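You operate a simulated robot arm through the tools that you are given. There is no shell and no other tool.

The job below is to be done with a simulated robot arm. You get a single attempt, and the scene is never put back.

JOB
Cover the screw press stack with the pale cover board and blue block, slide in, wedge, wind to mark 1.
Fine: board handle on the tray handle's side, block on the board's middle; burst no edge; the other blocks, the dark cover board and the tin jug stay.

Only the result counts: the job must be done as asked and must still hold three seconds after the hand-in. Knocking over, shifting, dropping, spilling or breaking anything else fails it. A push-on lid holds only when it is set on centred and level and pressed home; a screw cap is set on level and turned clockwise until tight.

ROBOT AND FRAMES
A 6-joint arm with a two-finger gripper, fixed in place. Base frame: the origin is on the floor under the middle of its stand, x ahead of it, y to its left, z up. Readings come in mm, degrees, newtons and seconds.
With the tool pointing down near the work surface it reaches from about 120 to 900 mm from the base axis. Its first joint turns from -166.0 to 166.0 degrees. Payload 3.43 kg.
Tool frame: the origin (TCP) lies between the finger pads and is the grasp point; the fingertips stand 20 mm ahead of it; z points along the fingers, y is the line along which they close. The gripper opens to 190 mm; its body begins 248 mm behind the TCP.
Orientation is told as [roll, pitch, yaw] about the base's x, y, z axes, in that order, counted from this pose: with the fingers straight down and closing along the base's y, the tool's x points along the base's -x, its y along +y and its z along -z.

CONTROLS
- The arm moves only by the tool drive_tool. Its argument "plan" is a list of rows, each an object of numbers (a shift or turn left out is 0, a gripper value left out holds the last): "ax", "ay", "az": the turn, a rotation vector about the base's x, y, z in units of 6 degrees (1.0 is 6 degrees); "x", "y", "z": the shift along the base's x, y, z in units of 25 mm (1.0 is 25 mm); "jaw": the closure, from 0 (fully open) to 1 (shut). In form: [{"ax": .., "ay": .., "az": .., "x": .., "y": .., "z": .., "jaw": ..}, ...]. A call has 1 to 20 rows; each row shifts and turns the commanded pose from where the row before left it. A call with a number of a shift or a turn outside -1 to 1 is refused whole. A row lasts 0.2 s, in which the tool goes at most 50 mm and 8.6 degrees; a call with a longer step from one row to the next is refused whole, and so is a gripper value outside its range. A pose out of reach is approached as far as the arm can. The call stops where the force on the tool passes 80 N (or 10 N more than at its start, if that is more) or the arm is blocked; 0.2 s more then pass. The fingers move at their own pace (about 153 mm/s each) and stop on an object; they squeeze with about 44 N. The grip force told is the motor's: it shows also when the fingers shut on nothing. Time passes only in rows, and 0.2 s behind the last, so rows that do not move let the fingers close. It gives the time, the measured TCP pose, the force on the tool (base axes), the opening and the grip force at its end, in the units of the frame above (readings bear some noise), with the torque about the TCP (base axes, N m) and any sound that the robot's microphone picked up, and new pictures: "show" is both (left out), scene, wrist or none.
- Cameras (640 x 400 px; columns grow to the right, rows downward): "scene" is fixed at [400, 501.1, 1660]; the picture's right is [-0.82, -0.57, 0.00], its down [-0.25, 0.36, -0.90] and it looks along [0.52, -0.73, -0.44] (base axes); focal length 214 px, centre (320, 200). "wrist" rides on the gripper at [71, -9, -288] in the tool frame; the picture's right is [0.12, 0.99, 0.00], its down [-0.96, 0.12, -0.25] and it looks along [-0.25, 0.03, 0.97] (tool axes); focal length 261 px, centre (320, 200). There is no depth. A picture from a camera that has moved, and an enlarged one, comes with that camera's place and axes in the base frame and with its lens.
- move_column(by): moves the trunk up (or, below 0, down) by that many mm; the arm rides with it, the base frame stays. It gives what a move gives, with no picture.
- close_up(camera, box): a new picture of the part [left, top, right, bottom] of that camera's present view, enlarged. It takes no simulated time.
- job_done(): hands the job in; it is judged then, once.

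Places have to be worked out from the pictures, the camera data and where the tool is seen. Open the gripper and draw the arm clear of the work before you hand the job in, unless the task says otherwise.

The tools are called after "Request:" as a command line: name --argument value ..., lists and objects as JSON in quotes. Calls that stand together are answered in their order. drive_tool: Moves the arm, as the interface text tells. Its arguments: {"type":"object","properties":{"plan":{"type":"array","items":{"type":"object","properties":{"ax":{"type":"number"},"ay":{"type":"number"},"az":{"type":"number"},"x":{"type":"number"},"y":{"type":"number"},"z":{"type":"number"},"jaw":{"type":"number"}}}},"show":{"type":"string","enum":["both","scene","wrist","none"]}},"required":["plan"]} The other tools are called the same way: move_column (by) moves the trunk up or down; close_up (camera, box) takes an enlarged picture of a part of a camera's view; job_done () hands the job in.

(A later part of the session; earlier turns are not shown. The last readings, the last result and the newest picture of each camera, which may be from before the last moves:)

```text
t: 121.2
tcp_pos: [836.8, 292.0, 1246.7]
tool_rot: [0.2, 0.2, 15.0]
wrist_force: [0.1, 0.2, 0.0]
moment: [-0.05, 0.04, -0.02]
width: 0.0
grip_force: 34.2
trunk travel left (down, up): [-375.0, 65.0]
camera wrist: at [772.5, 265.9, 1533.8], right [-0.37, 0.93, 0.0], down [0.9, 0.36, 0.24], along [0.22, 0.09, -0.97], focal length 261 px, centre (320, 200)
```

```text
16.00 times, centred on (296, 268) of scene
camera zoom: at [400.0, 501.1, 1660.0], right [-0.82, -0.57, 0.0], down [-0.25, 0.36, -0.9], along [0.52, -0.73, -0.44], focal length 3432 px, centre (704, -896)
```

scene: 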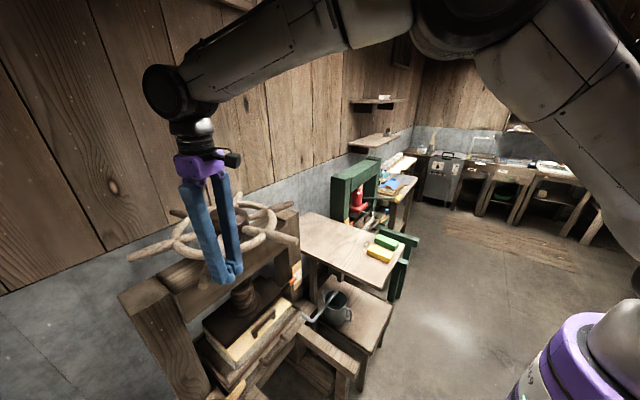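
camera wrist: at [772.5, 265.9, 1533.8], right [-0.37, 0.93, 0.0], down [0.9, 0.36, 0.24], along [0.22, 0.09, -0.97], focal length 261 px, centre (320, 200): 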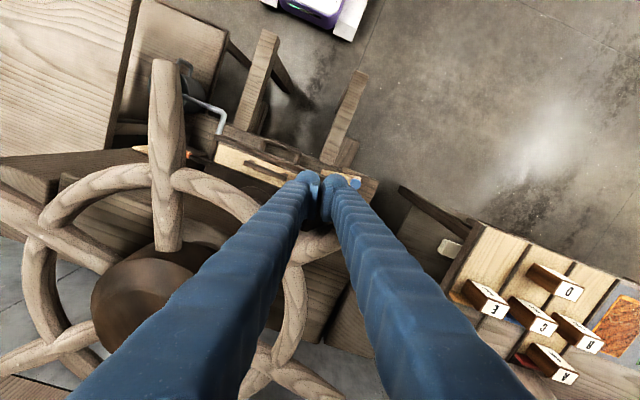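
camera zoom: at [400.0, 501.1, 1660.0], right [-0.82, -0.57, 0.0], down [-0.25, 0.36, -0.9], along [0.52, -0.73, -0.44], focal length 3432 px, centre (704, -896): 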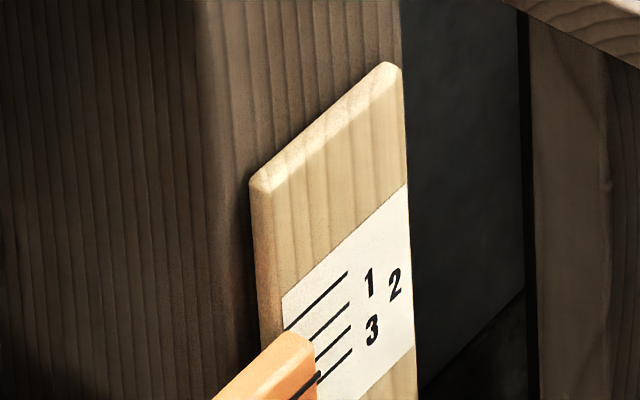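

The pointer has dropped ~7.5 mm (of ~13 mm to mark 1) for ~45° of turn. I lift off, go back for the next spoke (now ~15° short of −x), and will finish with small pushes.

Request:
drive_tool --plan '[{"x": -0.3, "y": -0.4}, {"z": 1}, {"z": 1}, {"z": 1}, {"y": -1}, {"y": -1}, {"y": -1}, {"y": -1}, {"y": -1}, {"y": -1}, {"y": -1}, {"y": -1}, {"y": -1}, {"y": -0.6}, {}]' --show "both"

Request:
close_up --camera "scene" --box '[120, 150, 376, 310]'

Request:
close_up --camera "scene" --box '[276, 256, 316, 281]'

```text
t: 124.4
tcp_pos: [827.9, 43.1, 1322.0]
tool_rot: [0.0, 0.3, 15.0]
wrist_force: [1.0, 0.5, 0.0]
moment: [0.02, -0.01, -0.01]
width: 0.3
grip_force: 34.0
trunk travel left (down, up): [-375.0, 65.0]
camera wrist: at [762.9, 17.1, 1609.8], right [-0.37, 0.93, 0.0], down [0.9, 0.36, 0.24], along [0.23, 0.09, -0.97], focal length 261 px, centre (320, 200)
```

scene: 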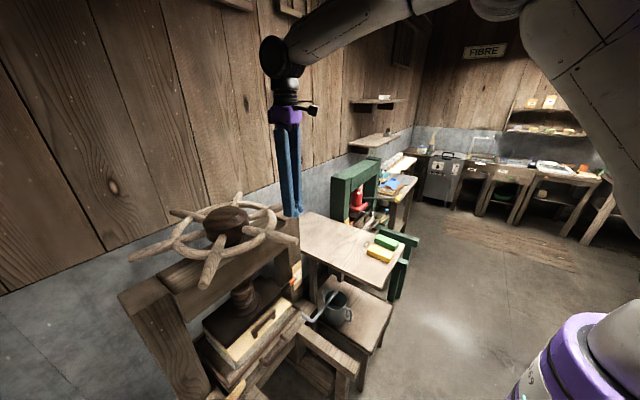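
wrist: 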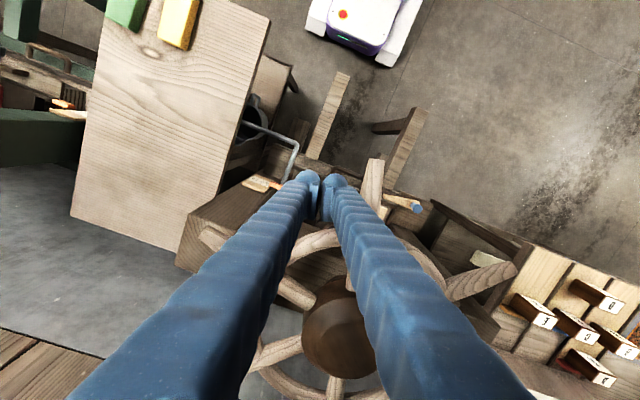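

```text
2.50 times, centred on (248, 230) of scene
camera zoom: at [400.0, 501.1, 1660.0], right [-0.82, -0.57, 0.0], down [-0.25, 0.36, -0.9], along [0.52, -0.73, -0.44], focal length 536 px, centre (500, 125)
```

zoom: 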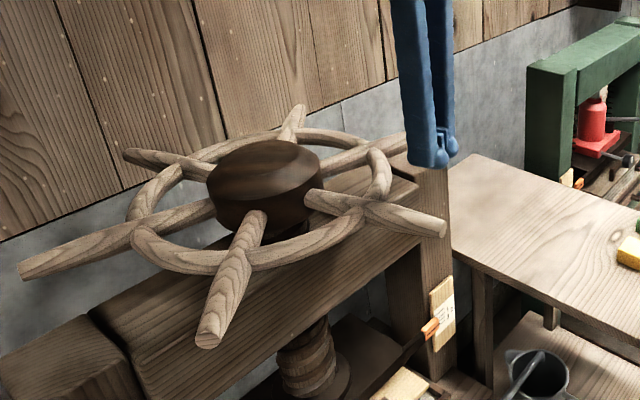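

```text
16.00 times, centred on (296, 268) of scene
camera zoom: at [400.0, 501.1, 1660.0], right [-0.82, -0.57, 0.0], down [-0.25, 0.36, -0.9], along [0.52, -0.73, -0.44], focal length 3432 px, centre (704, -896)
```

zoom: 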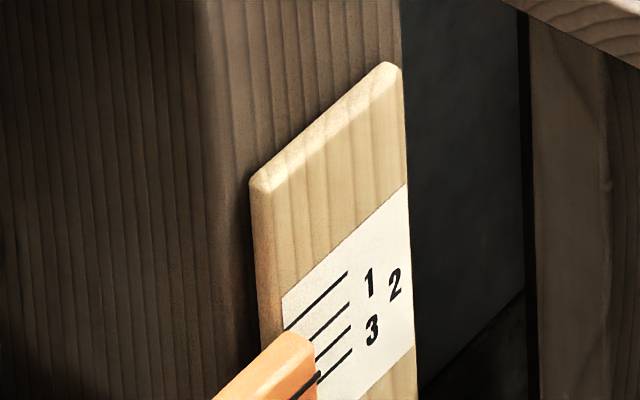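

The wheel is at 45° and the pointer ~7.5–8 mm down. I lower beside the next spoke (at φ≈−15°) and push it to φ≈+3° (about 18° more).

Request:
drive_tool --plan '[{"z": -1}, {"z": -1}, {"z": -1}, {"z": -0.3}, {"x": -0.19, "y": 0.5}, {"x": -0.19, "y": 0.5}, {"x": -0.28, "y": 0.74}, {"x": -0.28, "y": 0.74}, {"x": -0.18, "y": 0.76}, {"x": -0.07, "y": 0.47}]' --show "both"

Request:
close_up --camera "scene" --box '[120, 150, 376, 310]'

Request:
close_up --camera "scene" --box '[276, 256, 316, 281]'

```text
t: 126.6
tcp_pos: [799.1, 136.4, 1241.1]
tool_rot: [0.1, 0.2, 15.0]
wrist_force: [1.2, -2.9, 0.4]
moment: [0.02, -0.02, -0.01]
width: 0.0
grip_force: 34.2
trunk travel left (down, up): [-375.0, 65.0]
camera wrist: at [734.2, 109.6, 1528.4], right [-0.37, 0.93, 0.0], down [0.9, 0.36, 0.24], along [0.23, 0.09, -0.97], focal length 261 px, centre (320, 200)
```

scene: 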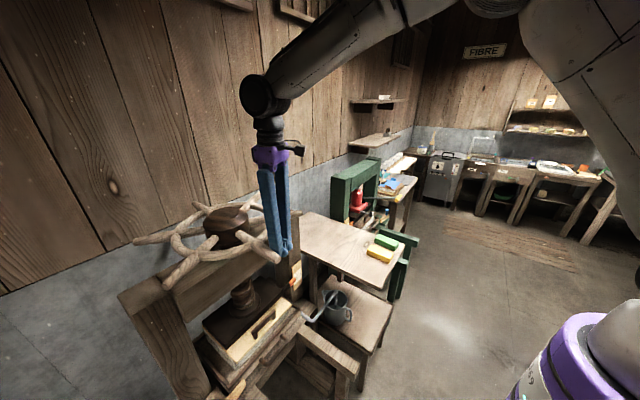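
wrist: 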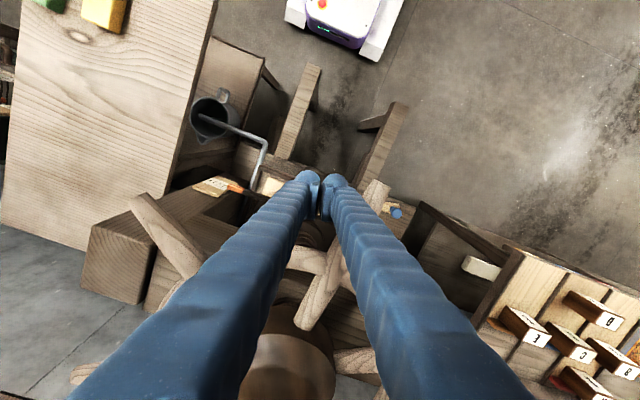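

```text
2.50 times, centred on (248, 230) of scene
camera zoom: at [400.0, 501.1, 1660.0], right [-0.82, -0.57, 0.0], down [-0.25, 0.36, -0.9], along [0.52, -0.73, -0.44], focal length 536 px, centre (500, 125)
```

zoom: 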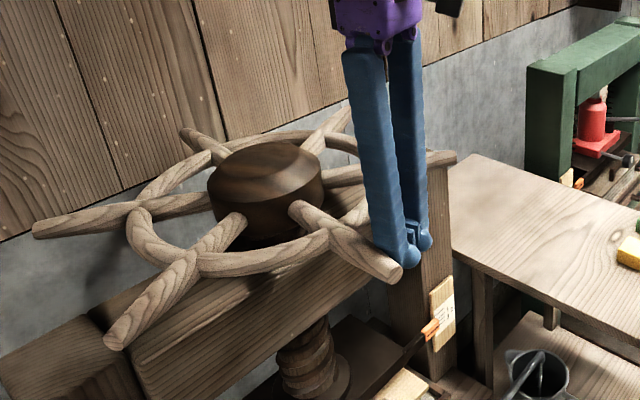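

```text
16.00 times, centred on (296, 268) of scene
camera zoom: at [400.0, 501.1, 1660.0], right [-0.82, -0.57, 0.0], down [-0.25, 0.36, -0.9], along [0.52, -0.73, -0.44], focal length 3432 px, centre (704, -896)
```

zoom: 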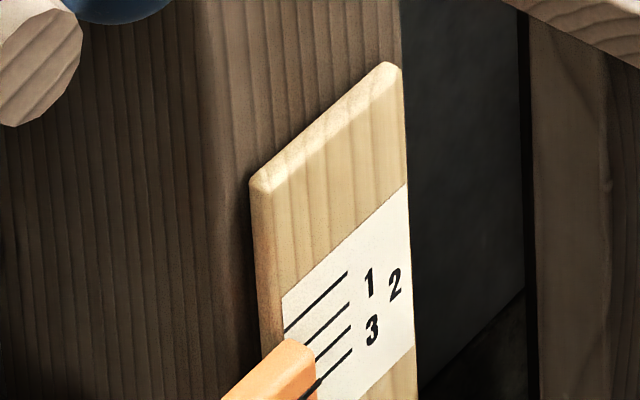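

The wheel is at ≈64°, pointer close to mark 1. I zoom much closer on the scale to measure before the last nudge.

Request:
close_up --camera "scene" --box '[288, 268, 304, 278]'

Request:
close_up --camera "wrist" --box '[190, 165, 270, 215]'

```text
16.00 times, centred on (296, 273) of scene
camera zoom: at [400.0, 501.1, 1660.0], right [-0.82, -0.57, 0.0], down [-0.25, 0.36, -0.9], along [0.52, -0.73, -0.44], focal length 3432 px, centre (704, -968)
```

zoom: 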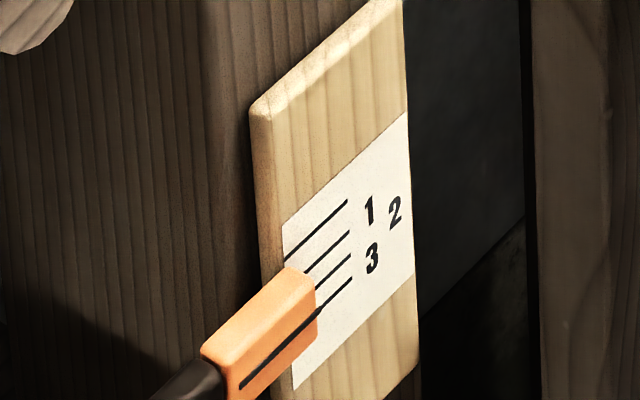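

```text
8.00 times, centred on (230, 190) of wrist
camera zoom: at [734.2, 109.6, 1528.4], right [-0.37, 0.93, 0.0], down [0.9, 0.36, 0.24], along [0.23, 0.09, -0.97], focal length 2085 px, centre (1040, 280)
```

zoom: 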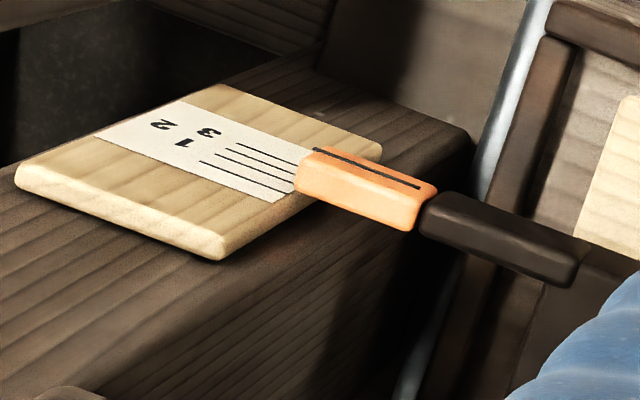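

The pointer appears near mark 1, but the scene camera sees it obliquely, so I want a near-level view before the last nudge. I back off the wheel and go down in front of the press, then tilt in-plane to look at the scale nearly horizontally.

Request:
drive_tool --plan '[{"y": -0.6}, {"z": 1}, {"z": 1}, {"z": 1}, {"x": -1}, {"x": -1}, {"x": -1}, {"x": -1}, {"x": -1}, {"x": -1}, {"x": -1, "y": 0.5}, {"y": 1, "z": -1}, {"y": 0.5, "z": -1}, {"z": -1}, {"z": -1}, {"z": -1}, {"z": -1}, {"z": -1}, {"z": -1}, {"z": -1}]' --show "none"

Request:
drive_tool --plan '[{"z": -1}, {"z": -1}, {"z": -1}, {"z": -1}, {"z": -1}, {"z": -1}, {"z": -1}, {"z": -1}, {"z": -1}, {"z": -1}, {"z": -1}, {}]' --show "scene"

Request:
close_up --camera "scene" --box '[288, 268, 304, 278]'

```text
t: 130.8
tcp_pos: [624.3, 171.1, 1088.9]
tool_rot: [0.2, 0.2, 15.0]
wrist_force: [-0.5, 0.3, -0.1]
moment: [-0.02, 0.03, -0.01]
width: 0.1
grip_force: 34.7
trunk travel left (down, up): [-375.0, 65.0]
```

```text
t: 133.4
tcp_pos: [622.6, 172.3, 814.8]
tool_rot: [0.1, 0.2, 15.0]
wrist_force: [0.5, -0.8, 0.5]
moment: [0.01, -0.02, 0.02]
width: 0.1
grip_force: 34.5
trunk travel left (down, up): [-375.0, 65.0]
```

scene: 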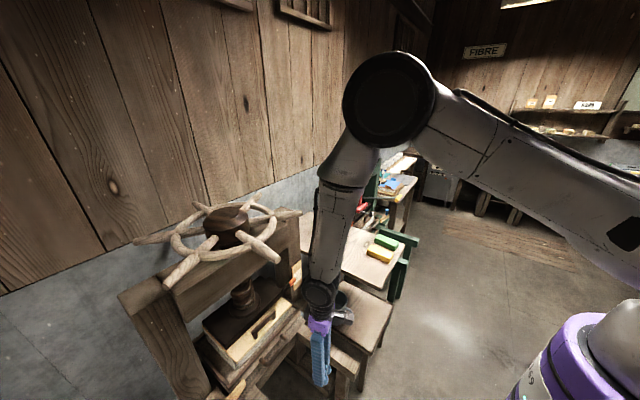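

```text
16.00 times, centred on (296, 273) of scene
camera zoom: at [400.0, 501.1, 1660.0], right [-0.82, -0.57, 0.0], down [-0.25, 0.36, -0.9], along [0.52, -0.73, -0.44], focal length 3432 px, centre (704, -968)
```

zoom: 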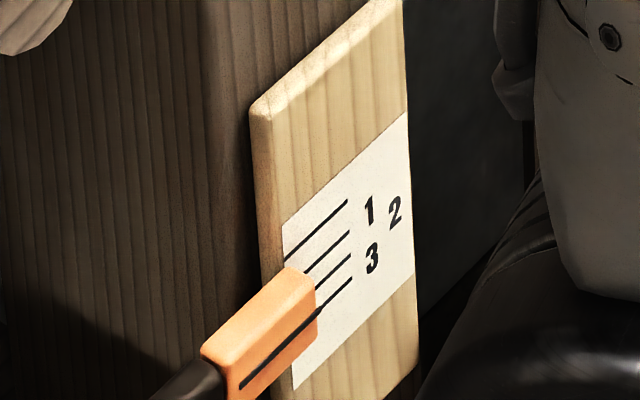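

Request:
drive_tool --plan '[{"ax": 0.259, "ay": -0.966}, {"ax": 0.259, "ay": -0.966}, {"ax": 0.259, "ay": -0.966}, {"ax": 0.259, "ay": -0.966}, {"ax": 0.259, "ay": -0.966}, {"ax": 0.259, "ay": -0.966}, {"ax": 0.259, "ay": -0.966, "x": 0.5}, {"x": 1, "z": -0.5}, {"x": 1, "z": -1}, {"x": 1, "z": -1}, {"x": 0.5, "z": -1}, {}]' --show "both"

```text
t: 136.0
tcp_pos: [720.8, 169.9, 727.7]
tool_rot: [0.0, -41.7, 15.0]
wrist_force: [0.0, -0.2, 0.6]
moment: [0.05, -0.02, 0.02]
width: 0.4
grip_force: 33.8
trunk travel left (down, up): [-375.0, 65.0]
camera wrist: at [488.0, 97.9, 894.6], right [-0.34, 0.94, -0.08], down [0.5, 0.25, 0.83], along [0.79, 0.24, -0.56], focal length 261 px, centre (320, 200)
```

scene: 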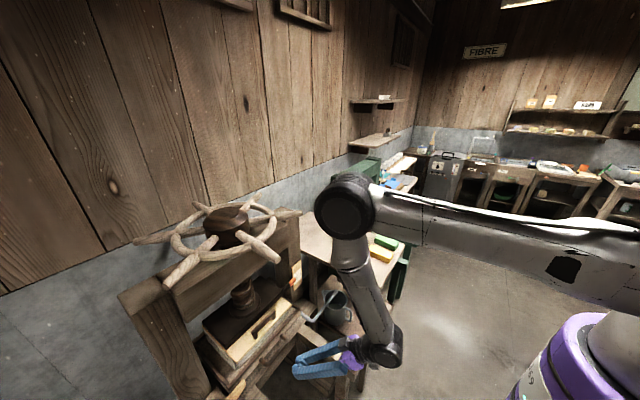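
wrist: 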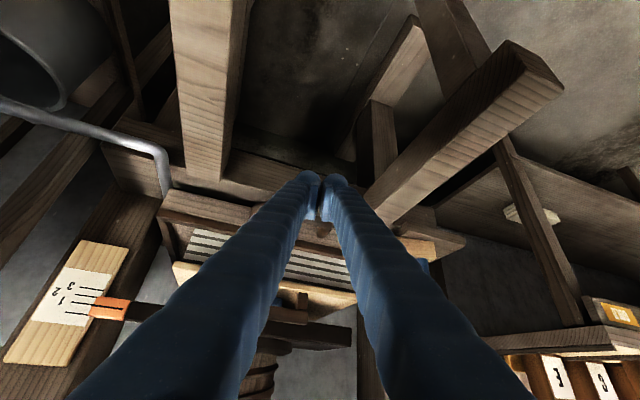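

Request:
close_up --camera "wrist" --box '[40, 260, 136, 320]'

Request:
close_up --camera "wrist" --box '[60, 275, 108, 305]'

Request:
close_up --camera "wrist" --box '[240, 250, 368, 330]'

```text
6.67 times, centred on (88, 290) of wrist
camera zoom: at [488.0, 97.9, 894.6], right [-0.34, 0.94, -0.08], down [0.5, 0.25, 0.83], along [0.79, 0.24, -0.56], focal length 1738 px, centre (1867, -400)
```

zoom: 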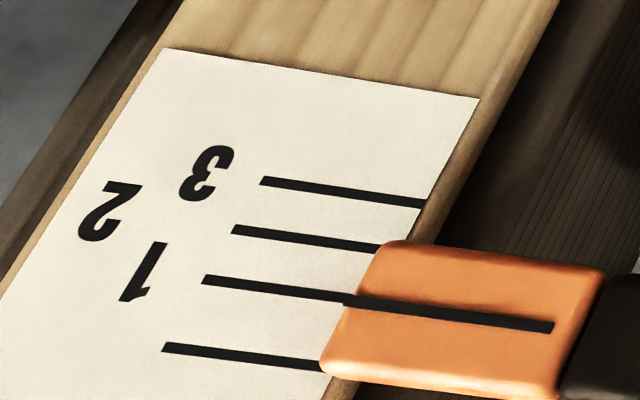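

```text
13.33 times, centred on (84, 290) of wrist
camera zoom: at [488.0, 97.9, 894.6], right [-0.34, 0.94, -0.08], down [0.5, 0.25, 0.83], along [0.79, 0.24, -0.56], focal length 3475 px, centre (3467, -1000)
```

zoom: 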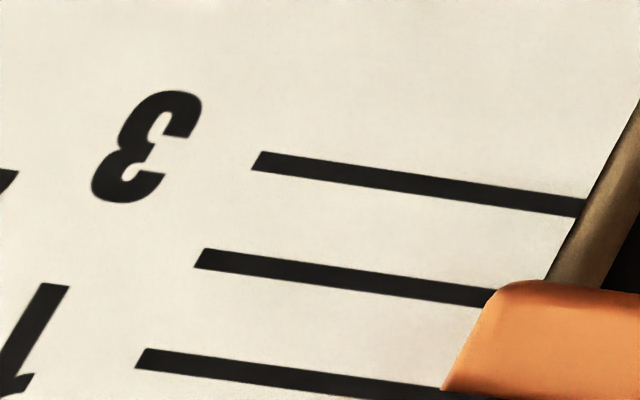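

```text
5.00 times, centred on (304, 290) of wrist
camera zoom: at [488.0, 97.9, 894.6], right [-0.34, 0.94, -0.08], down [0.5, 0.25, 0.83], along [0.79, 0.24, -0.56], focal length 1303 px, centre (400, -250)
```

zoom: 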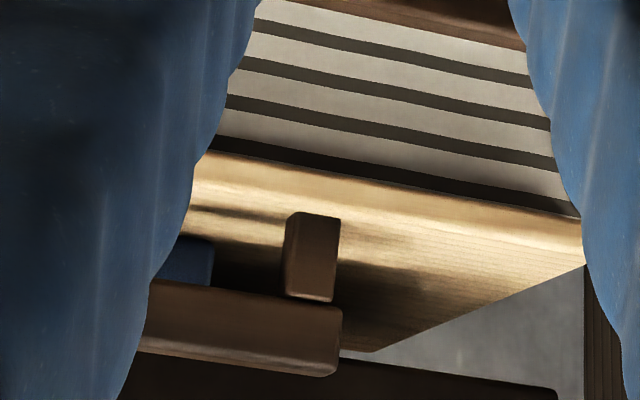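

In this near-level view (camera z≈895) the pointer line is collinear with mark 1; correcting for the pointer standing ~12.5 mm in front of the card, it's really ~1.5 mm above mark 1. So about 8° more turn is needed. I retrace: back out, straighten in-plane, and go up to the wheel.

Request:
drive_tool --plan '[{"x": -0.5, "z": 1}, {"x": -1, "z": 1}, {"x": -1, "z": 1}, {"x": -1, "z": 0.5}, {"x": -0.5, "ax": -0.259, "ay": 0.966}, {"ax": -0.259, "ay": 0.966}, {"ax": -0.259, "ay": 0.966}, {"ax": -0.259, "ay": 0.966}, {"ax": -0.259, "ay": 0.966}, {"ax": -0.259, "ay": 0.966}, {"ax": -0.259, "ay": 0.966}, {"z": 1}, {"z": 1}, {"z": 1}, {"z": 1}, {"z": 1}, {"z": 1}, {"z": 1}, {"z": 1}, {"z": 1}]' --show "none"

Request:
drive_tool --plan '[{"z": 1}, {"z": 1}, {"z": 1}, {"z": 1}, {"z": 1}, {"z": 1}, {"z": 1}, {"z": 1}, {"z": 1}, {"z": 1}, {"z": 1}, {"y": -1, "z": 0.2}, {"y": -1}, {"y": -0.4}, {}]' --show "both"

```text
t: 140.2
tcp_pos: [622.9, 169.4, 1038.7]
tool_rot: [0.2, 0.2, 15.0]
wrist_force: [0.6, 0.1, -0.3]
moment: [0.03, -0.06, 0.0]
width: 0.2
grip_force: 34.4
trunk travel left (down, up): [-375.0, 65.0]
```

```text
t: 143.4
tcp_pos: [623.3, 110.4, 1321.7]
tool_rot: [0.0, 0.2, 15.0]
wrist_force: [-0.6, 0.0, -0.6]
moment: [0.0, -0.03, 0.01]
width: 0.0
grip_force: 34.8
trunk travel left (down, up): [-375.0, 65.0]
camera wrist: at [559.6, 84.1, 1609.1], right [-0.37, 0.93, 0.0], down [0.9, 0.36, 0.24], along [0.23, 0.09, -0.97], focal length 261 px, centre (320, 200)
```

scene: 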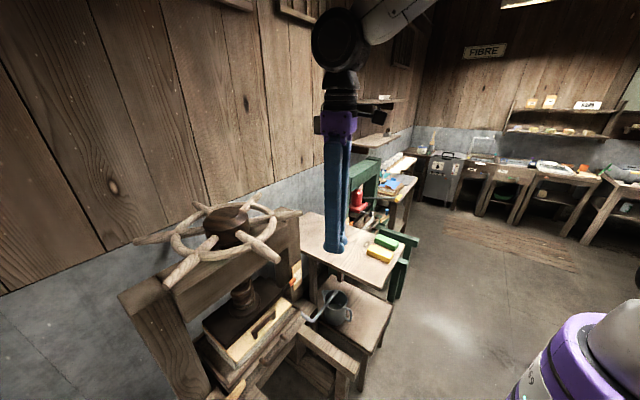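
wrist: 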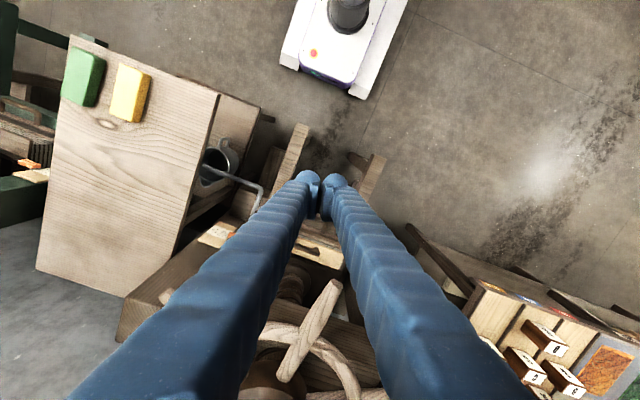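

Moving above the wheel beside the near spoke, descending and giving a small ~7° push.

Request:
drive_tool --plan '[{"x": 1}, {"x": 1}, {"x": 1}, {"x": 1}, {"x": 1}, {"x": 1}, {"x": 1}, {"x": 0.1}, {"z": -1}, {"z": -1}, {"z": -1}, {"z": -0.4}, {"y": 0.5}, {"y": 0.5, "x": -0.05}, {"y": 0.3, "x": -0.05}, {"y": 0.3, "x": -0.04}, {"y": 0.3, "x": -0.04}, {"y": 0.22, "x": -0.02}]' --show "both"

Request:
close_up --camera "scene" --box '[120, 150, 376, 310]'

Request:
close_up --camera "scene" --box '[288, 268, 304, 278]'

```text
t: 147.2
tcp_pos: [796.2, 164.3, 1235.1]
tool_rot: [0.1, 0.3, 15.0]
wrist_force: [0.0, -1.8, -0.7]
moment: [0.02, -0.02, -0.03]
width: 0.1
grip_force: 34.1
trunk travel left (down, up): [-375.0, 65.0]
camera wrist: at [731.9, 136.0, 1522.4], right [-0.37, 0.93, 0.0], down [0.9, 0.36, 0.24], along [0.23, 0.09, -0.97], focal length 261 px, centre (320, 200)
```

scene: 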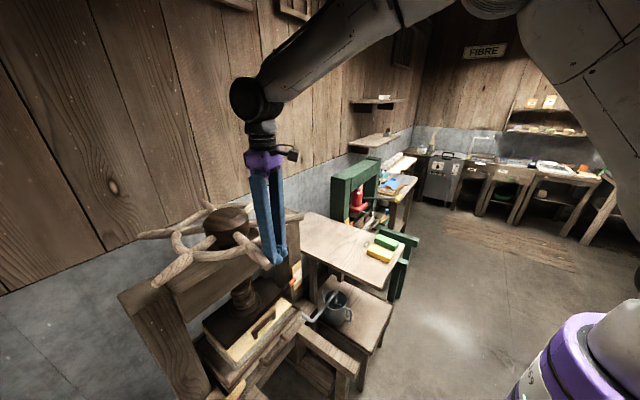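
wrist: 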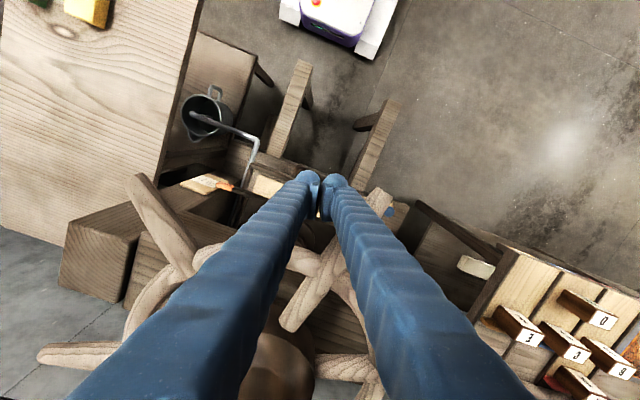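

```text
2.50 times, centred on (248, 230) of scene
camera zoom: at [400.0, 501.1, 1660.0], right [-0.82, -0.57, 0.0], down [-0.25, 0.36, -0.9], along [0.52, -0.73, -0.44], focal length 536 px, centre (500, 125)
```

zoom: 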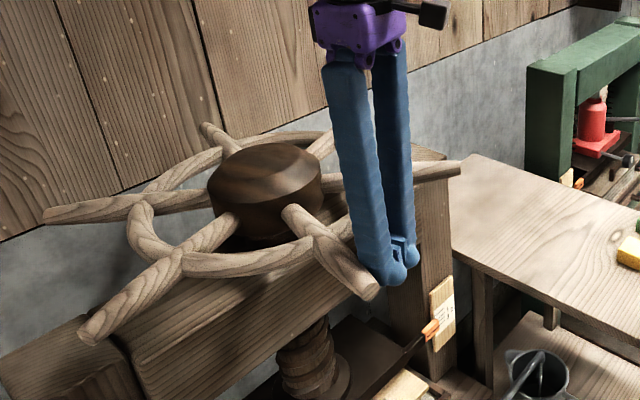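

```text
16.00 times, centred on (296, 273) of scene
camera zoom: at [400.0, 501.1, 1660.0], right [-0.82, -0.57, 0.0], down [-0.25, 0.36, -0.9], along [0.52, -0.73, -0.44], focal length 3432 px, centre (704, -968)
```

zoom: 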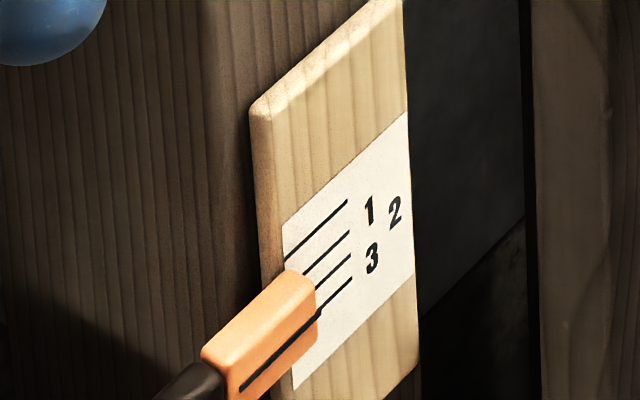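

The pointer dropped ~1.2 mm more; about 0.3–0.4 mm remains. A last small push of ~7 mm (≈2°), then check.

Request:
drive_tool --plan '[{"y": 0.15}, {"y": 0.14}, {}]' --show "none"

Request:
close_up --camera "scene" --box '[288, 268, 304, 278]'

Request:
close_up --camera "scene" --box '[120, 150, 376, 310]'

```text
t: 148.0
tcp_pos: [796.4, 170.2, 1235.0]
tool_rot: [0.1, 0.4, 14.9]
wrist_force: [-0.5, -1.9, 0.0]
moment: [0.01, 0.01, 0.01]
width: 0.0
grip_force: 34.2
trunk travel left (down, up): [-375.0, 65.0]
```

```text
16.00 times, centred on (296, 273) of scene
camera zoom: at [400.0, 501.1, 1660.0], right [-0.82, -0.57, 0.0], down [-0.25, 0.36, -0.9], along [0.52, -0.73, -0.44], focal length 3432 px, centre (704, -968)
```

zoom: 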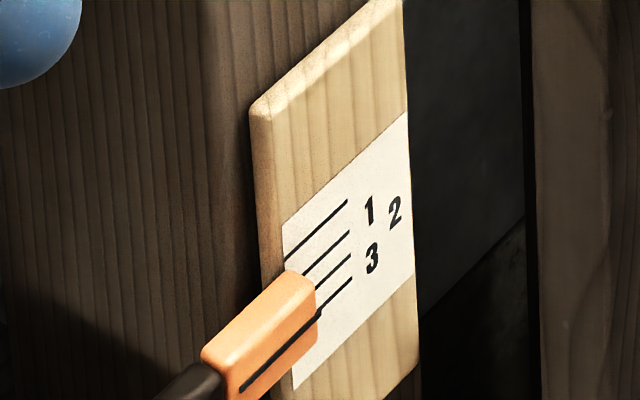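

```text
2.50 times, centred on (248, 230) of scene
camera zoom: at [400.0, 501.1, 1660.0], right [-0.82, -0.57, 0.0], down [-0.25, 0.36, -0.9], along [0.52, -0.73, -0.44], focal length 536 px, centre (500, 125)
```

zoom: 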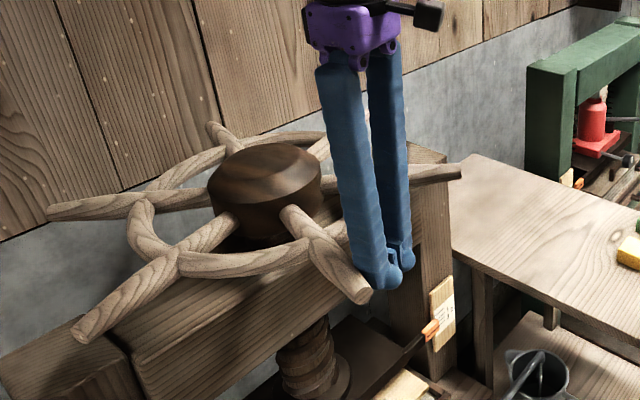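

Now I back off the spoke and repeat the near-level check of the scale, this time with the camera a bit lower.

Request:
drive_tool --plan '[{"y": -0.8}, {"y": -0.8, "z": 0.5}, {"z": 1}, {"z": 1}, {"z": 1}, {"x": -1}, {"x": -1}, {"x": -1}, {"x": -1}, {"x": -1}, {"x": -1}, {"x": -1}, {"y": 0.8, "z": -1}, {"y": 0.8, "z": -1}, {"z": -1}, {"z": -1}, {"z": -1}, {"z": -1}, {"z": -1}, {"z": -1}]' --show "none"

Request:
drive_tool --plan '[{"z": -1}, {"z": -1}, {"z": -1}, {"z": -1}, {"z": -1}, {"z": -1}, {"z": -1}, {"z": -1}, {"z": -1}, {"z": -1}, {"z": -1}, {"z": -1}, {}]' --show "none"

Request:
drive_tool --plan '[{"ax": 0.259, "ay": -0.966}, {"ax": 0.259, "ay": -0.966}, {"ax": 0.259, "ay": -0.966}, {"ax": 0.259, "ay": -0.966}, {"ax": 0.259, "ay": -0.966}, {"ax": 0.259, "ay": -0.966}, {"ax": 0.259, "ay": -0.966, "x": 0.5}, {"x": 1, "z": -0.5}, {"x": 1, "z": -1}, {"x": 1, "z": -1}, {"x": 0.5, "z": -1}, {"z": -0.8}, {}]' --show "both"

```text
t: 152.2
tcp_pos: [622.6, 170.0, 1121.8]
tool_rot: [0.1, 0.2, 15.0]
wrist_force: [0.8, -1.3, -0.6]
moment: [0.01, 0.06, -0.01]
width: 0.1
grip_force: 34.4
trunk travel left (down, up): [-375.0, 65.0]
```

```text
t: 155.0
tcp_pos: [622.4, 171.1, 823.6]
tool_rot: [0.1, 0.2, 15.0]
wrist_force: [-0.6, 0.0, 0.2]
moment: [0.03, 0.0, 0.02]
width: 0.0
grip_force: 34.3
trunk travel left (down, up): [-375.0, 65.0]
```

```text
t: 157.8
tcp_pos: [720.5, 171.8, 715.7]
tool_rot: [-0.1, -41.8, 15.0]
wrist_force: [0.5, -0.1, -0.4]
moment: [0.02, -0.05, -0.01]
width: 0.0
grip_force: 34.3
trunk travel left (down, up): [-375.0, 65.0]
camera wrist: at [486.5, 99.8, 882.4], right [-0.34, 0.94, -0.08], down [0.5, 0.25, 0.83], along [0.79, 0.24, -0.56], focal length 261 px, centre (320, 200)
```

scene: 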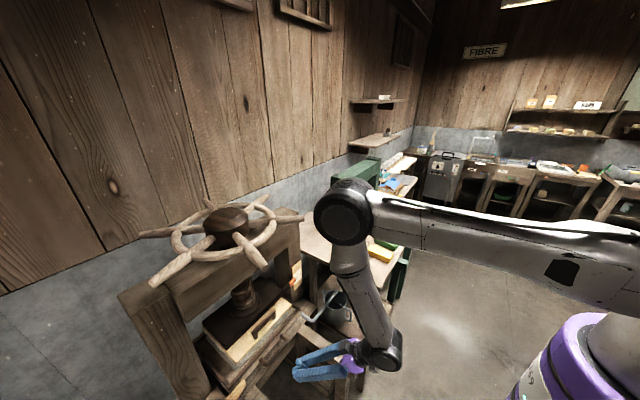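
wrist: 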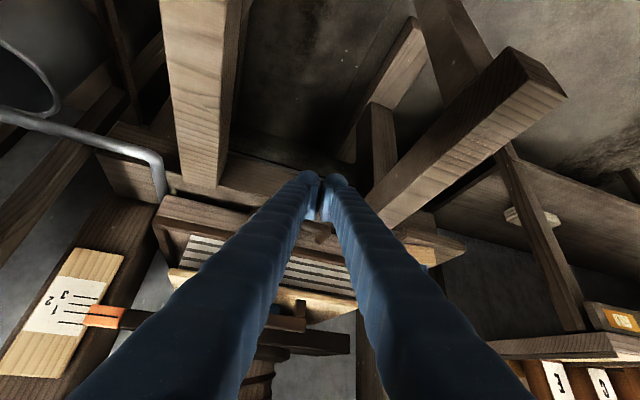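

Request:
close_up --camera "wrist" --box '[30, 270, 126, 330]'

Request:
close_up --camera "wrist" --box '[160, 230, 384, 370]'

```text
6.67 times, centred on (78, 300) of wrist
camera zoom: at [486.5, 99.8, 882.4], right [-0.34, 0.94, -0.08], down [0.5, 0.25, 0.83], along [0.79, 0.24, -0.56], focal length 1738 px, centre (1933, -467)
```

zoom: 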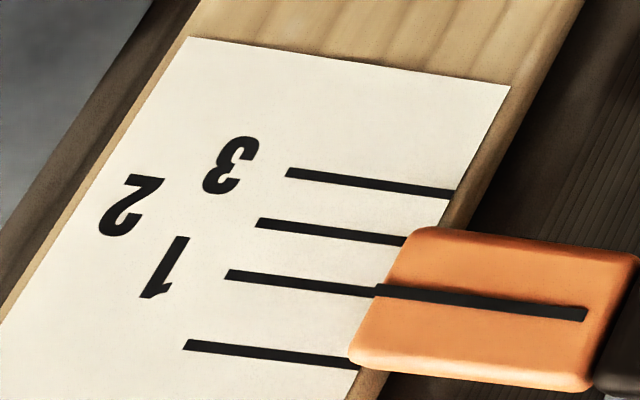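

```text
2.86 times, centred on (272, 300) of wrist
camera zoom: at [486.5, 99.8, 882.4], right [-0.34, 0.94, -0.08], down [0.5, 0.25, 0.83], along [0.79, 0.24, -0.56], focal length 745 px, centre (457, -86)
```

zoom: 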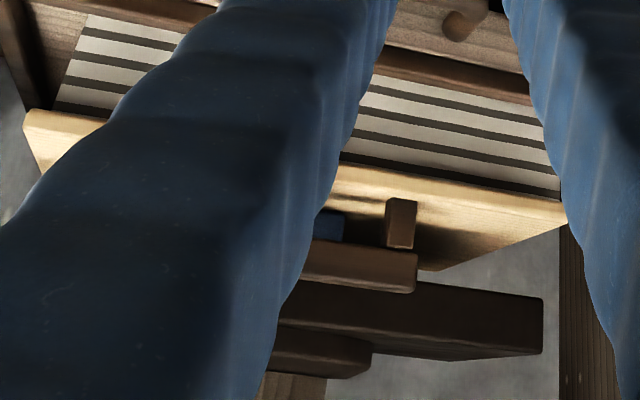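

The line again looks collinear with mark 1 from camera height 882. To remove parallax, I tilt further (≈60°) so the camera sits at the marks' own height (~z 837).

Request:
drive_tool --plan '[{"ax": 0.259, "ay": -0.966, "x": 0.8, "y": 0.2, "z": 0.5}, {"ax": 0.259, "ay": -0.966, "x": 0.8, "y": 0.2, "z": 0.5}, {"ax": 0.259, "ay": -0.966, "x": 0.8, "y": 0.1, "z": 0.6}, {}]' --show "wrist"

```text
t: 158.8
tcp_pos: [780.0, 183.3, 756.3]
tool_rot: [0.0, -59.9, 15.1]
wrist_force: [-0.3, 0.7, 0.2]
moment: [0.04, -0.01, 0.0]
width: 0.0
grip_force: 34.5
trunk travel left (down, up): [-375.0, 65.0]
camera wrist: at [508.1, 100.7, 838.8], right [-0.32, 0.94, -0.1], down [0.23, 0.18, 0.96], along [0.92, 0.28, -0.27], focal length 261 px, centre (320, 200)
```

wrist: 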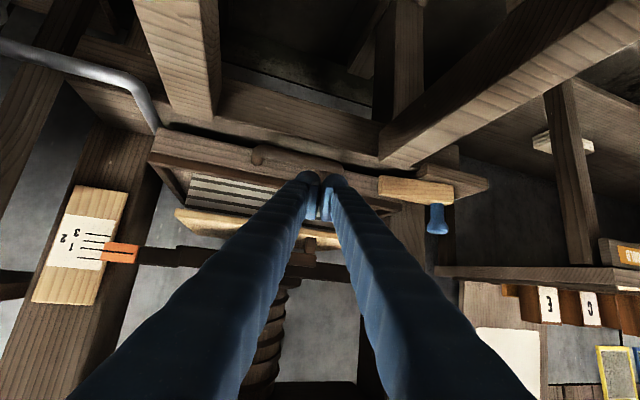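

Request:
close_up --camera "wrist" --box '[56, 215, 152, 275]'

Request:
close_up --camera "wrist" --box '[80, 230, 128, 260]'

Request:
close_up --camera "wrist" --box '[140, 180, 364, 320]'

Request:
close_up --camera "wrist" --box '[330, 150, 490, 250]'

```text
6.67 times, centred on (104, 245) of wrist
camera zoom: at [508.1, 100.7, 838.8], right [-0.32, 0.94, -0.1], down [0.23, 0.18, 0.96], along [0.92, 0.28, -0.27], focal length 1738 px, centre (1760, -100)
```

zoom: 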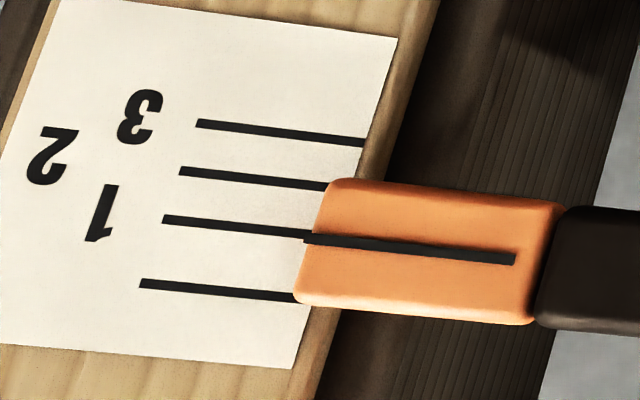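

```text
13.33 times, centred on (104, 245) of wrist
camera zoom: at [508.1, 100.7, 838.8], right [-0.32, 0.94, -0.1], down [0.23, 0.18, 0.96], along [0.92, 0.28, -0.27], focal length 3475 px, centre (3200, -400)
```

zoom: 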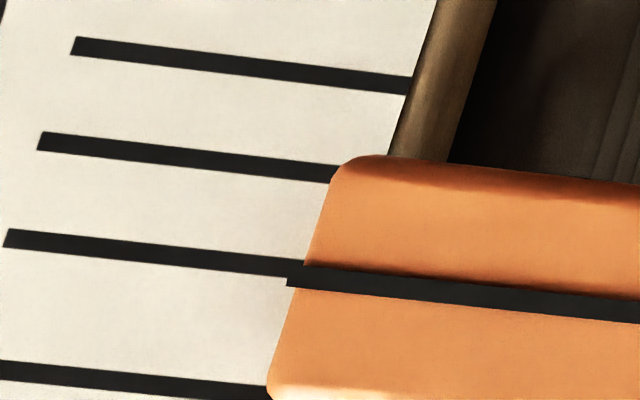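

```text
2.86 times, centred on (252, 250) of wrist
camera zoom: at [508.1, 100.7, 838.8], right [-0.32, 0.94, -0.1], down [0.23, 0.18, 0.96], along [0.92, 0.28, -0.27], focal length 745 px, centre (514, 57)
```

zoom: 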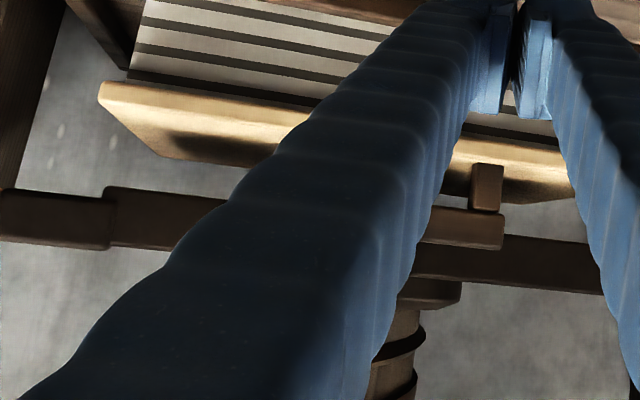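

```text
4.00 times, centred on (410, 200) of wrist
camera zoom: at [508.1, 100.7, 838.8], right [-0.32, 0.94, -0.1], down [0.23, 0.18, 0.96], along [0.92, 0.28, -0.27], focal length 1043 px, centre (-40, 200)
```

zoom: 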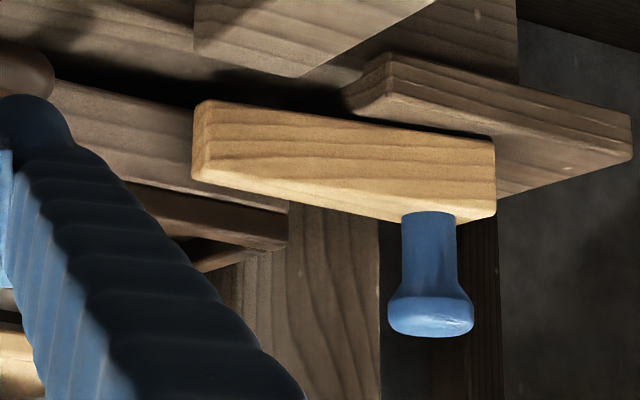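

Level view: the pointer is ~0.8 mm above mark 1 (wedge clearly seated behind the tray front). One more ~4.5° push is needed; I retrace back to the wheel.

Request:
drive_tool --plan '[{"ax": -0.259, "ay": 0.966, "x": -0.8, "y": -0.1, "z": -0.3}, {"ax": -0.259, "ay": 0.966, "x": -0.8, "y": -0.2, "z": -0.3}, {"ax": -0.259, "ay": 0.966, "x": -0.8, "y": -0.2, "z": 0.2}, {"x": -0.5, "z": 1}, {"x": -1, "z": 1}, {"x": -1, "z": 1}, {"x": -1, "z": 0.7}, {"x": -0.5, "ax": -0.259, "ay": 0.966}, {"ax": -0.259, "ay": 0.966}, {"ax": -0.259, "ay": 0.966}, {"ax": -0.259, "ay": 0.966}, {"ax": -0.259, "ay": 0.966}, {"ax": -0.259, "ay": 0.966}, {"ax": -0.259, "ay": 0.966}, {"z": 1}, {"z": 1}, {"z": 1}, {"z": 1}, {"z": 1}, {"z": 1}]' --show "none"

Request:
drive_tool --plan '[{"z": 1}, {"z": 1}, {"z": 1}, {"z": 1}, {"z": 1}, {"z": 1}, {"z": 1}, {"z": 1}, {"z": 1}, {"z": 1}, {"z": 1}, {"z": 1}, {"z": 1}, {"y": -1}, {"y": -0.8}, {}]' --show "none"

```text
t: 163.0
tcp_pos: [622.4, 171.2, 988.2]
tool_rot: [0.1, 0.2, 14.9]
wrist_force: [0.1, 0.4, 0.5]
moment: [-0.03, -0.02, -0.02]
width: 0.0
grip_force: 34.1
trunk travel left (down, up): [-375.0, 65.0]
```

```text
t: 166.4
tcp_pos: [622.5, 127.3, 1315.0]
tool_rot: [0.1, 0.2, 14.9]
wrist_force: [-0.4, 0.0, 0.5]
moment: [0.0, 0.04, 0.04]
width: 0.2
grip_force: 34.2
trunk travel left (down, up): [-375.0, 65.0]
```

Request:
drive_tool --plan '[{"x": 1}, {"x": 1}, {"x": 1}, {"x": 1}, {"x": 1}, {"x": 1}, {"x": 0.96}, {"z": -1}, {"z": -1}, {"z": -1}, {"z": -0.2}, {"y": 0.6}, {"y": 0.6}, {"y": 0.5}, {"y": 0.24}, {"y": 0.24}, {"y": 0.24, "x": 0.02}, {}]' --show "both"

Request:
close_up --camera "scene" --box '[288, 268, 304, 278]'

Request:
close_up --camera "scene" --box '[120, 150, 376, 310]'

```text
t: 170.2
tcp_pos: [797.1, 186.3, 1232.7]
tool_rot: [0.1, 0.1, 15.0]
wrist_force: [0.1, -0.5, -0.8]
moment: [-0.05, -0.02, 0.05]
width: 0.0
grip_force: 33.9
trunk travel left (down, up): [-375.0, 65.0]
camera wrist: at [730.9, 159.6, 1519.9], right [-0.37, 0.93, 0.0], down [0.9, 0.36, 0.24], along [0.23, 0.09, -0.97], focal length 261 px, centre (320, 200)
```

scene: 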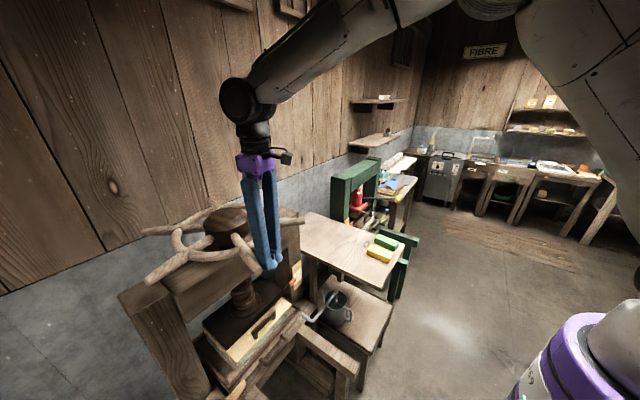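
wrist: 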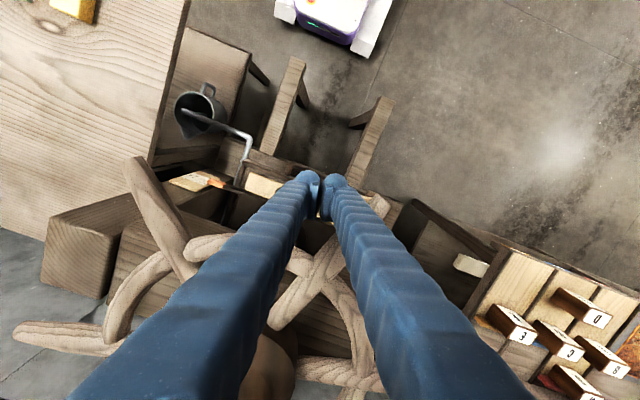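

```text
16.00 times, centred on (296, 273) of scene
camera zoom: at [400.0, 501.1, 1660.0], right [-0.82, -0.57, 0.0], down [-0.25, 0.36, -0.9], along [0.52, -0.73, -0.44], focal length 3432 px, centre (704, -968)
```

zoom: 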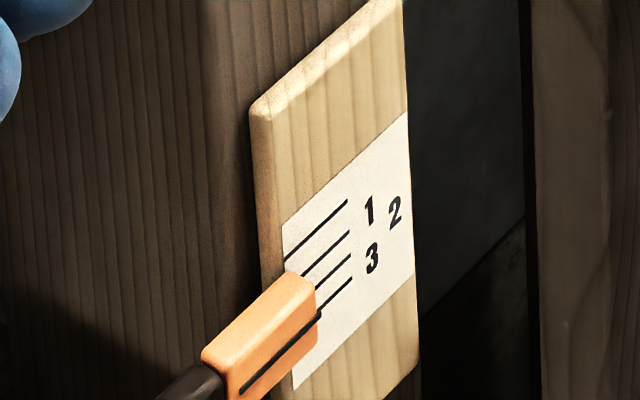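

```text
2.50 times, centred on (248, 230) of scene
camera zoom: at [400.0, 501.1, 1660.0], right [-0.82, -0.57, 0.0], down [-0.25, 0.36, -0.9], along [0.52, -0.73, -0.44], focal length 536 px, centre (500, 125)
```

zoom: 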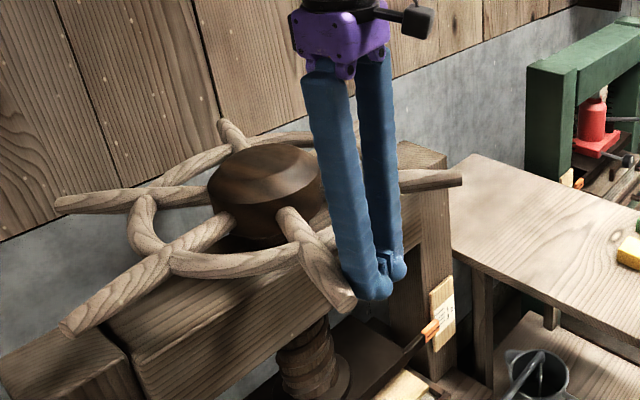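

Pointer has dropped a bit more. I back off and repeat the level check.

Request:
drive_tool --plan '[{"y": -0.8}, {"y": -0.8, "z": 0.5}, {"z": 1}, {"z": 1}, {"z": 1}, {"x": -1}, {"x": -1}, {"x": -1}, {"x": -1}, {"x": -1}, {"x": -1}, {"x": -1}, {"y": 0.5, "z": -1}, {"y": 0.5, "z": -1}, {"z": -1}, {"z": -1}, {"z": -1}, {"z": -1}, {"z": -1}, {"z": -1}]' --show "none"

Request:
drive_tool --plan '[{"z": -1}, {"z": -1}, {"z": -1}, {"z": -1}, {"z": -1}, {"z": -1}, {"z": -1}, {"z": -1}, {"z": -1}, {"z": -1}, {"z": -1}, {"z": -1}, {}]' --show "none"

Request:
drive_tool --plan '[{"ax": 0.259, "ay": -0.966}, {"ax": 0.259, "ay": -0.966}, {"ax": 0.259, "ay": -0.966}, {"ax": 0.259, "ay": -0.966}, {"ax": 0.259, "ay": -0.966}, {"ax": 0.259, "ay": -0.966}, {"ax": 0.259, "ay": -0.966, "x": 0.5}, {"x": 1, "z": -0.5}, {"x": 1, "z": -1}, {"x": 1, "z": -0.5}, {"ax": 0.259, "ay": -0.966, "x": 0.9, "y": 0.2}, {"ax": 0.259, "ay": -0.966, "x": 0.9, "y": 0.2}, {"ax": 0.259, "ay": -0.966, "x": 0.9, "y": 0.1}, {}]' --show "both"

```text
t: 174.4
tcp_pos: [623.1, 171.9, 1122.3]
tool_rot: [0.1, 0.2, 15.0]
wrist_force: [0.0, 0.2, 0.3]
moment: [0.01, 0.02, 0.0]
width: 0.0
grip_force: 34.4
trunk travel left (down, up): [-375.0, 65.0]
```

```text
t: 177.2
tcp_pos: [620.1, 173.6, 819.2]
tool_rot: [0.1, 0.2, 15.1]
wrist_force: [0.1, 0.0, -0.4]
moment: [-0.02, 0.03, 0.02]
width: 0.4
grip_force: 34.4
trunk travel left (down, up): [-375.0, 65.0]
```

```text
t: 180.2
tcp_pos: [775.4, 183.8, 770.2]
tool_rot: [-0.1, -59.9, 15.0]
wrist_force: [0.0, -0.5, 0.5]
moment: [0.02, 0.01, 0.01]
width: 0.0
grip_force: 34.3
trunk travel left (down, up): [-375.0, 65.0]
camera wrist: at [503.1, 102.0, 853.8], right [-0.32, 0.94, -0.1], down [0.23, 0.18, 0.96], along [0.92, 0.28, -0.27], focal length 261 px, centre (320, 200)
```

scene: 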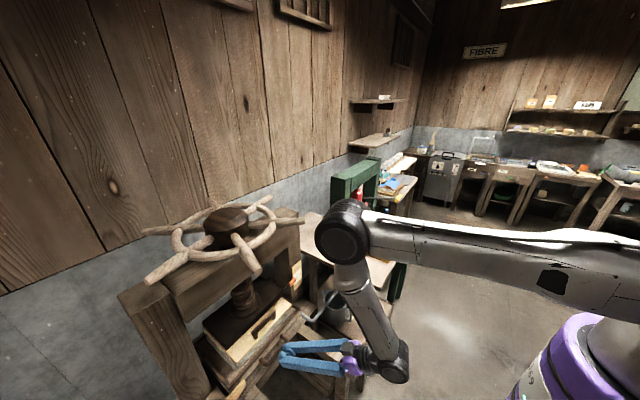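
wrist: 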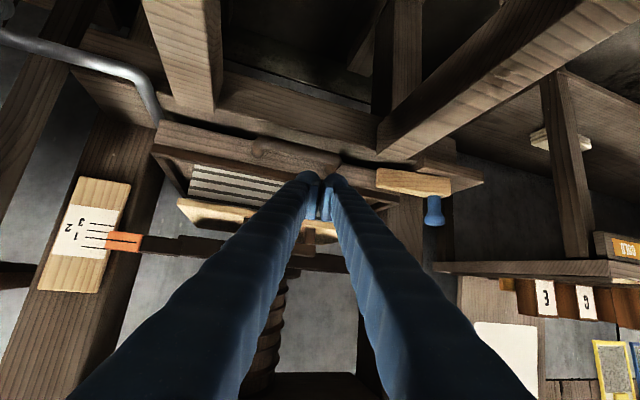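

Request:
drive_tool --plan '[{"z": -0.62}, {}]' --show "wrist"

Request:
close_up --camera "wrist" --box '[80, 225, 128, 255]'

Request:
close_up --camera "wrist" --box '[56, 210, 152, 270]'

```text
t: 180.8
tcp_pos: [775.3, 183.6, 754.2]
tool_rot: [0.1, -59.8, 15.0]
wrist_force: [-0.1, -0.1, -0.1]
moment: [-0.02, 0.03, -0.03]
width: 0.3
grip_force: 34.6
trunk travel left (down, up): [-375.0, 65.0]
camera wrist: at [502.8, 102.5, 838.5], right [-0.32, 0.94, -0.1], down [0.23, 0.18, 0.96], along [0.92, 0.28, -0.27], focal length 261 px, centre (320, 200)
```

wrist: 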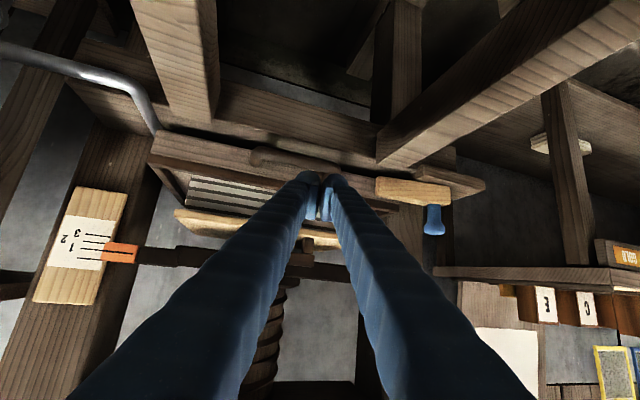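

```text
13.33 times, centred on (104, 240) of wrist
camera zoom: at [502.8, 102.5, 838.5], right [-0.32, 0.94, -0.1], down [0.23, 0.18, 0.96], along [0.92, 0.28, -0.27], focal length 3475 px, centre (3200, -333)
```

zoom: 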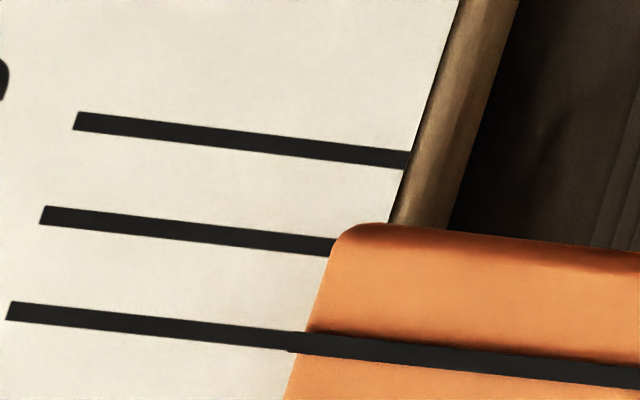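

```text
6.67 times, centred on (104, 240) of wrist
camera zoom: at [502.8, 102.5, 838.5], right [-0.32, 0.94, -0.1], down [0.23, 0.18, 0.96], along [0.92, 0.28, -0.27], focal length 1738 px, centre (1760, -67)
```

zoom: 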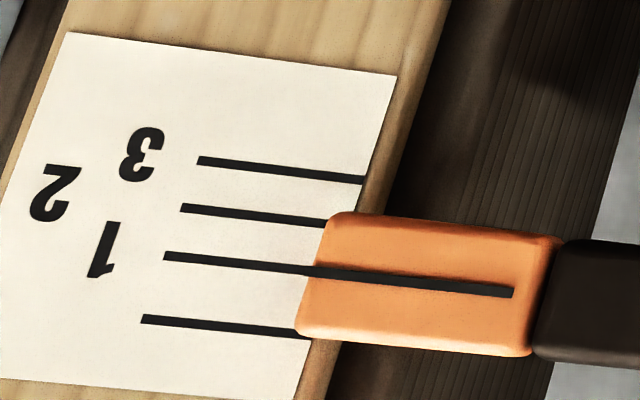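

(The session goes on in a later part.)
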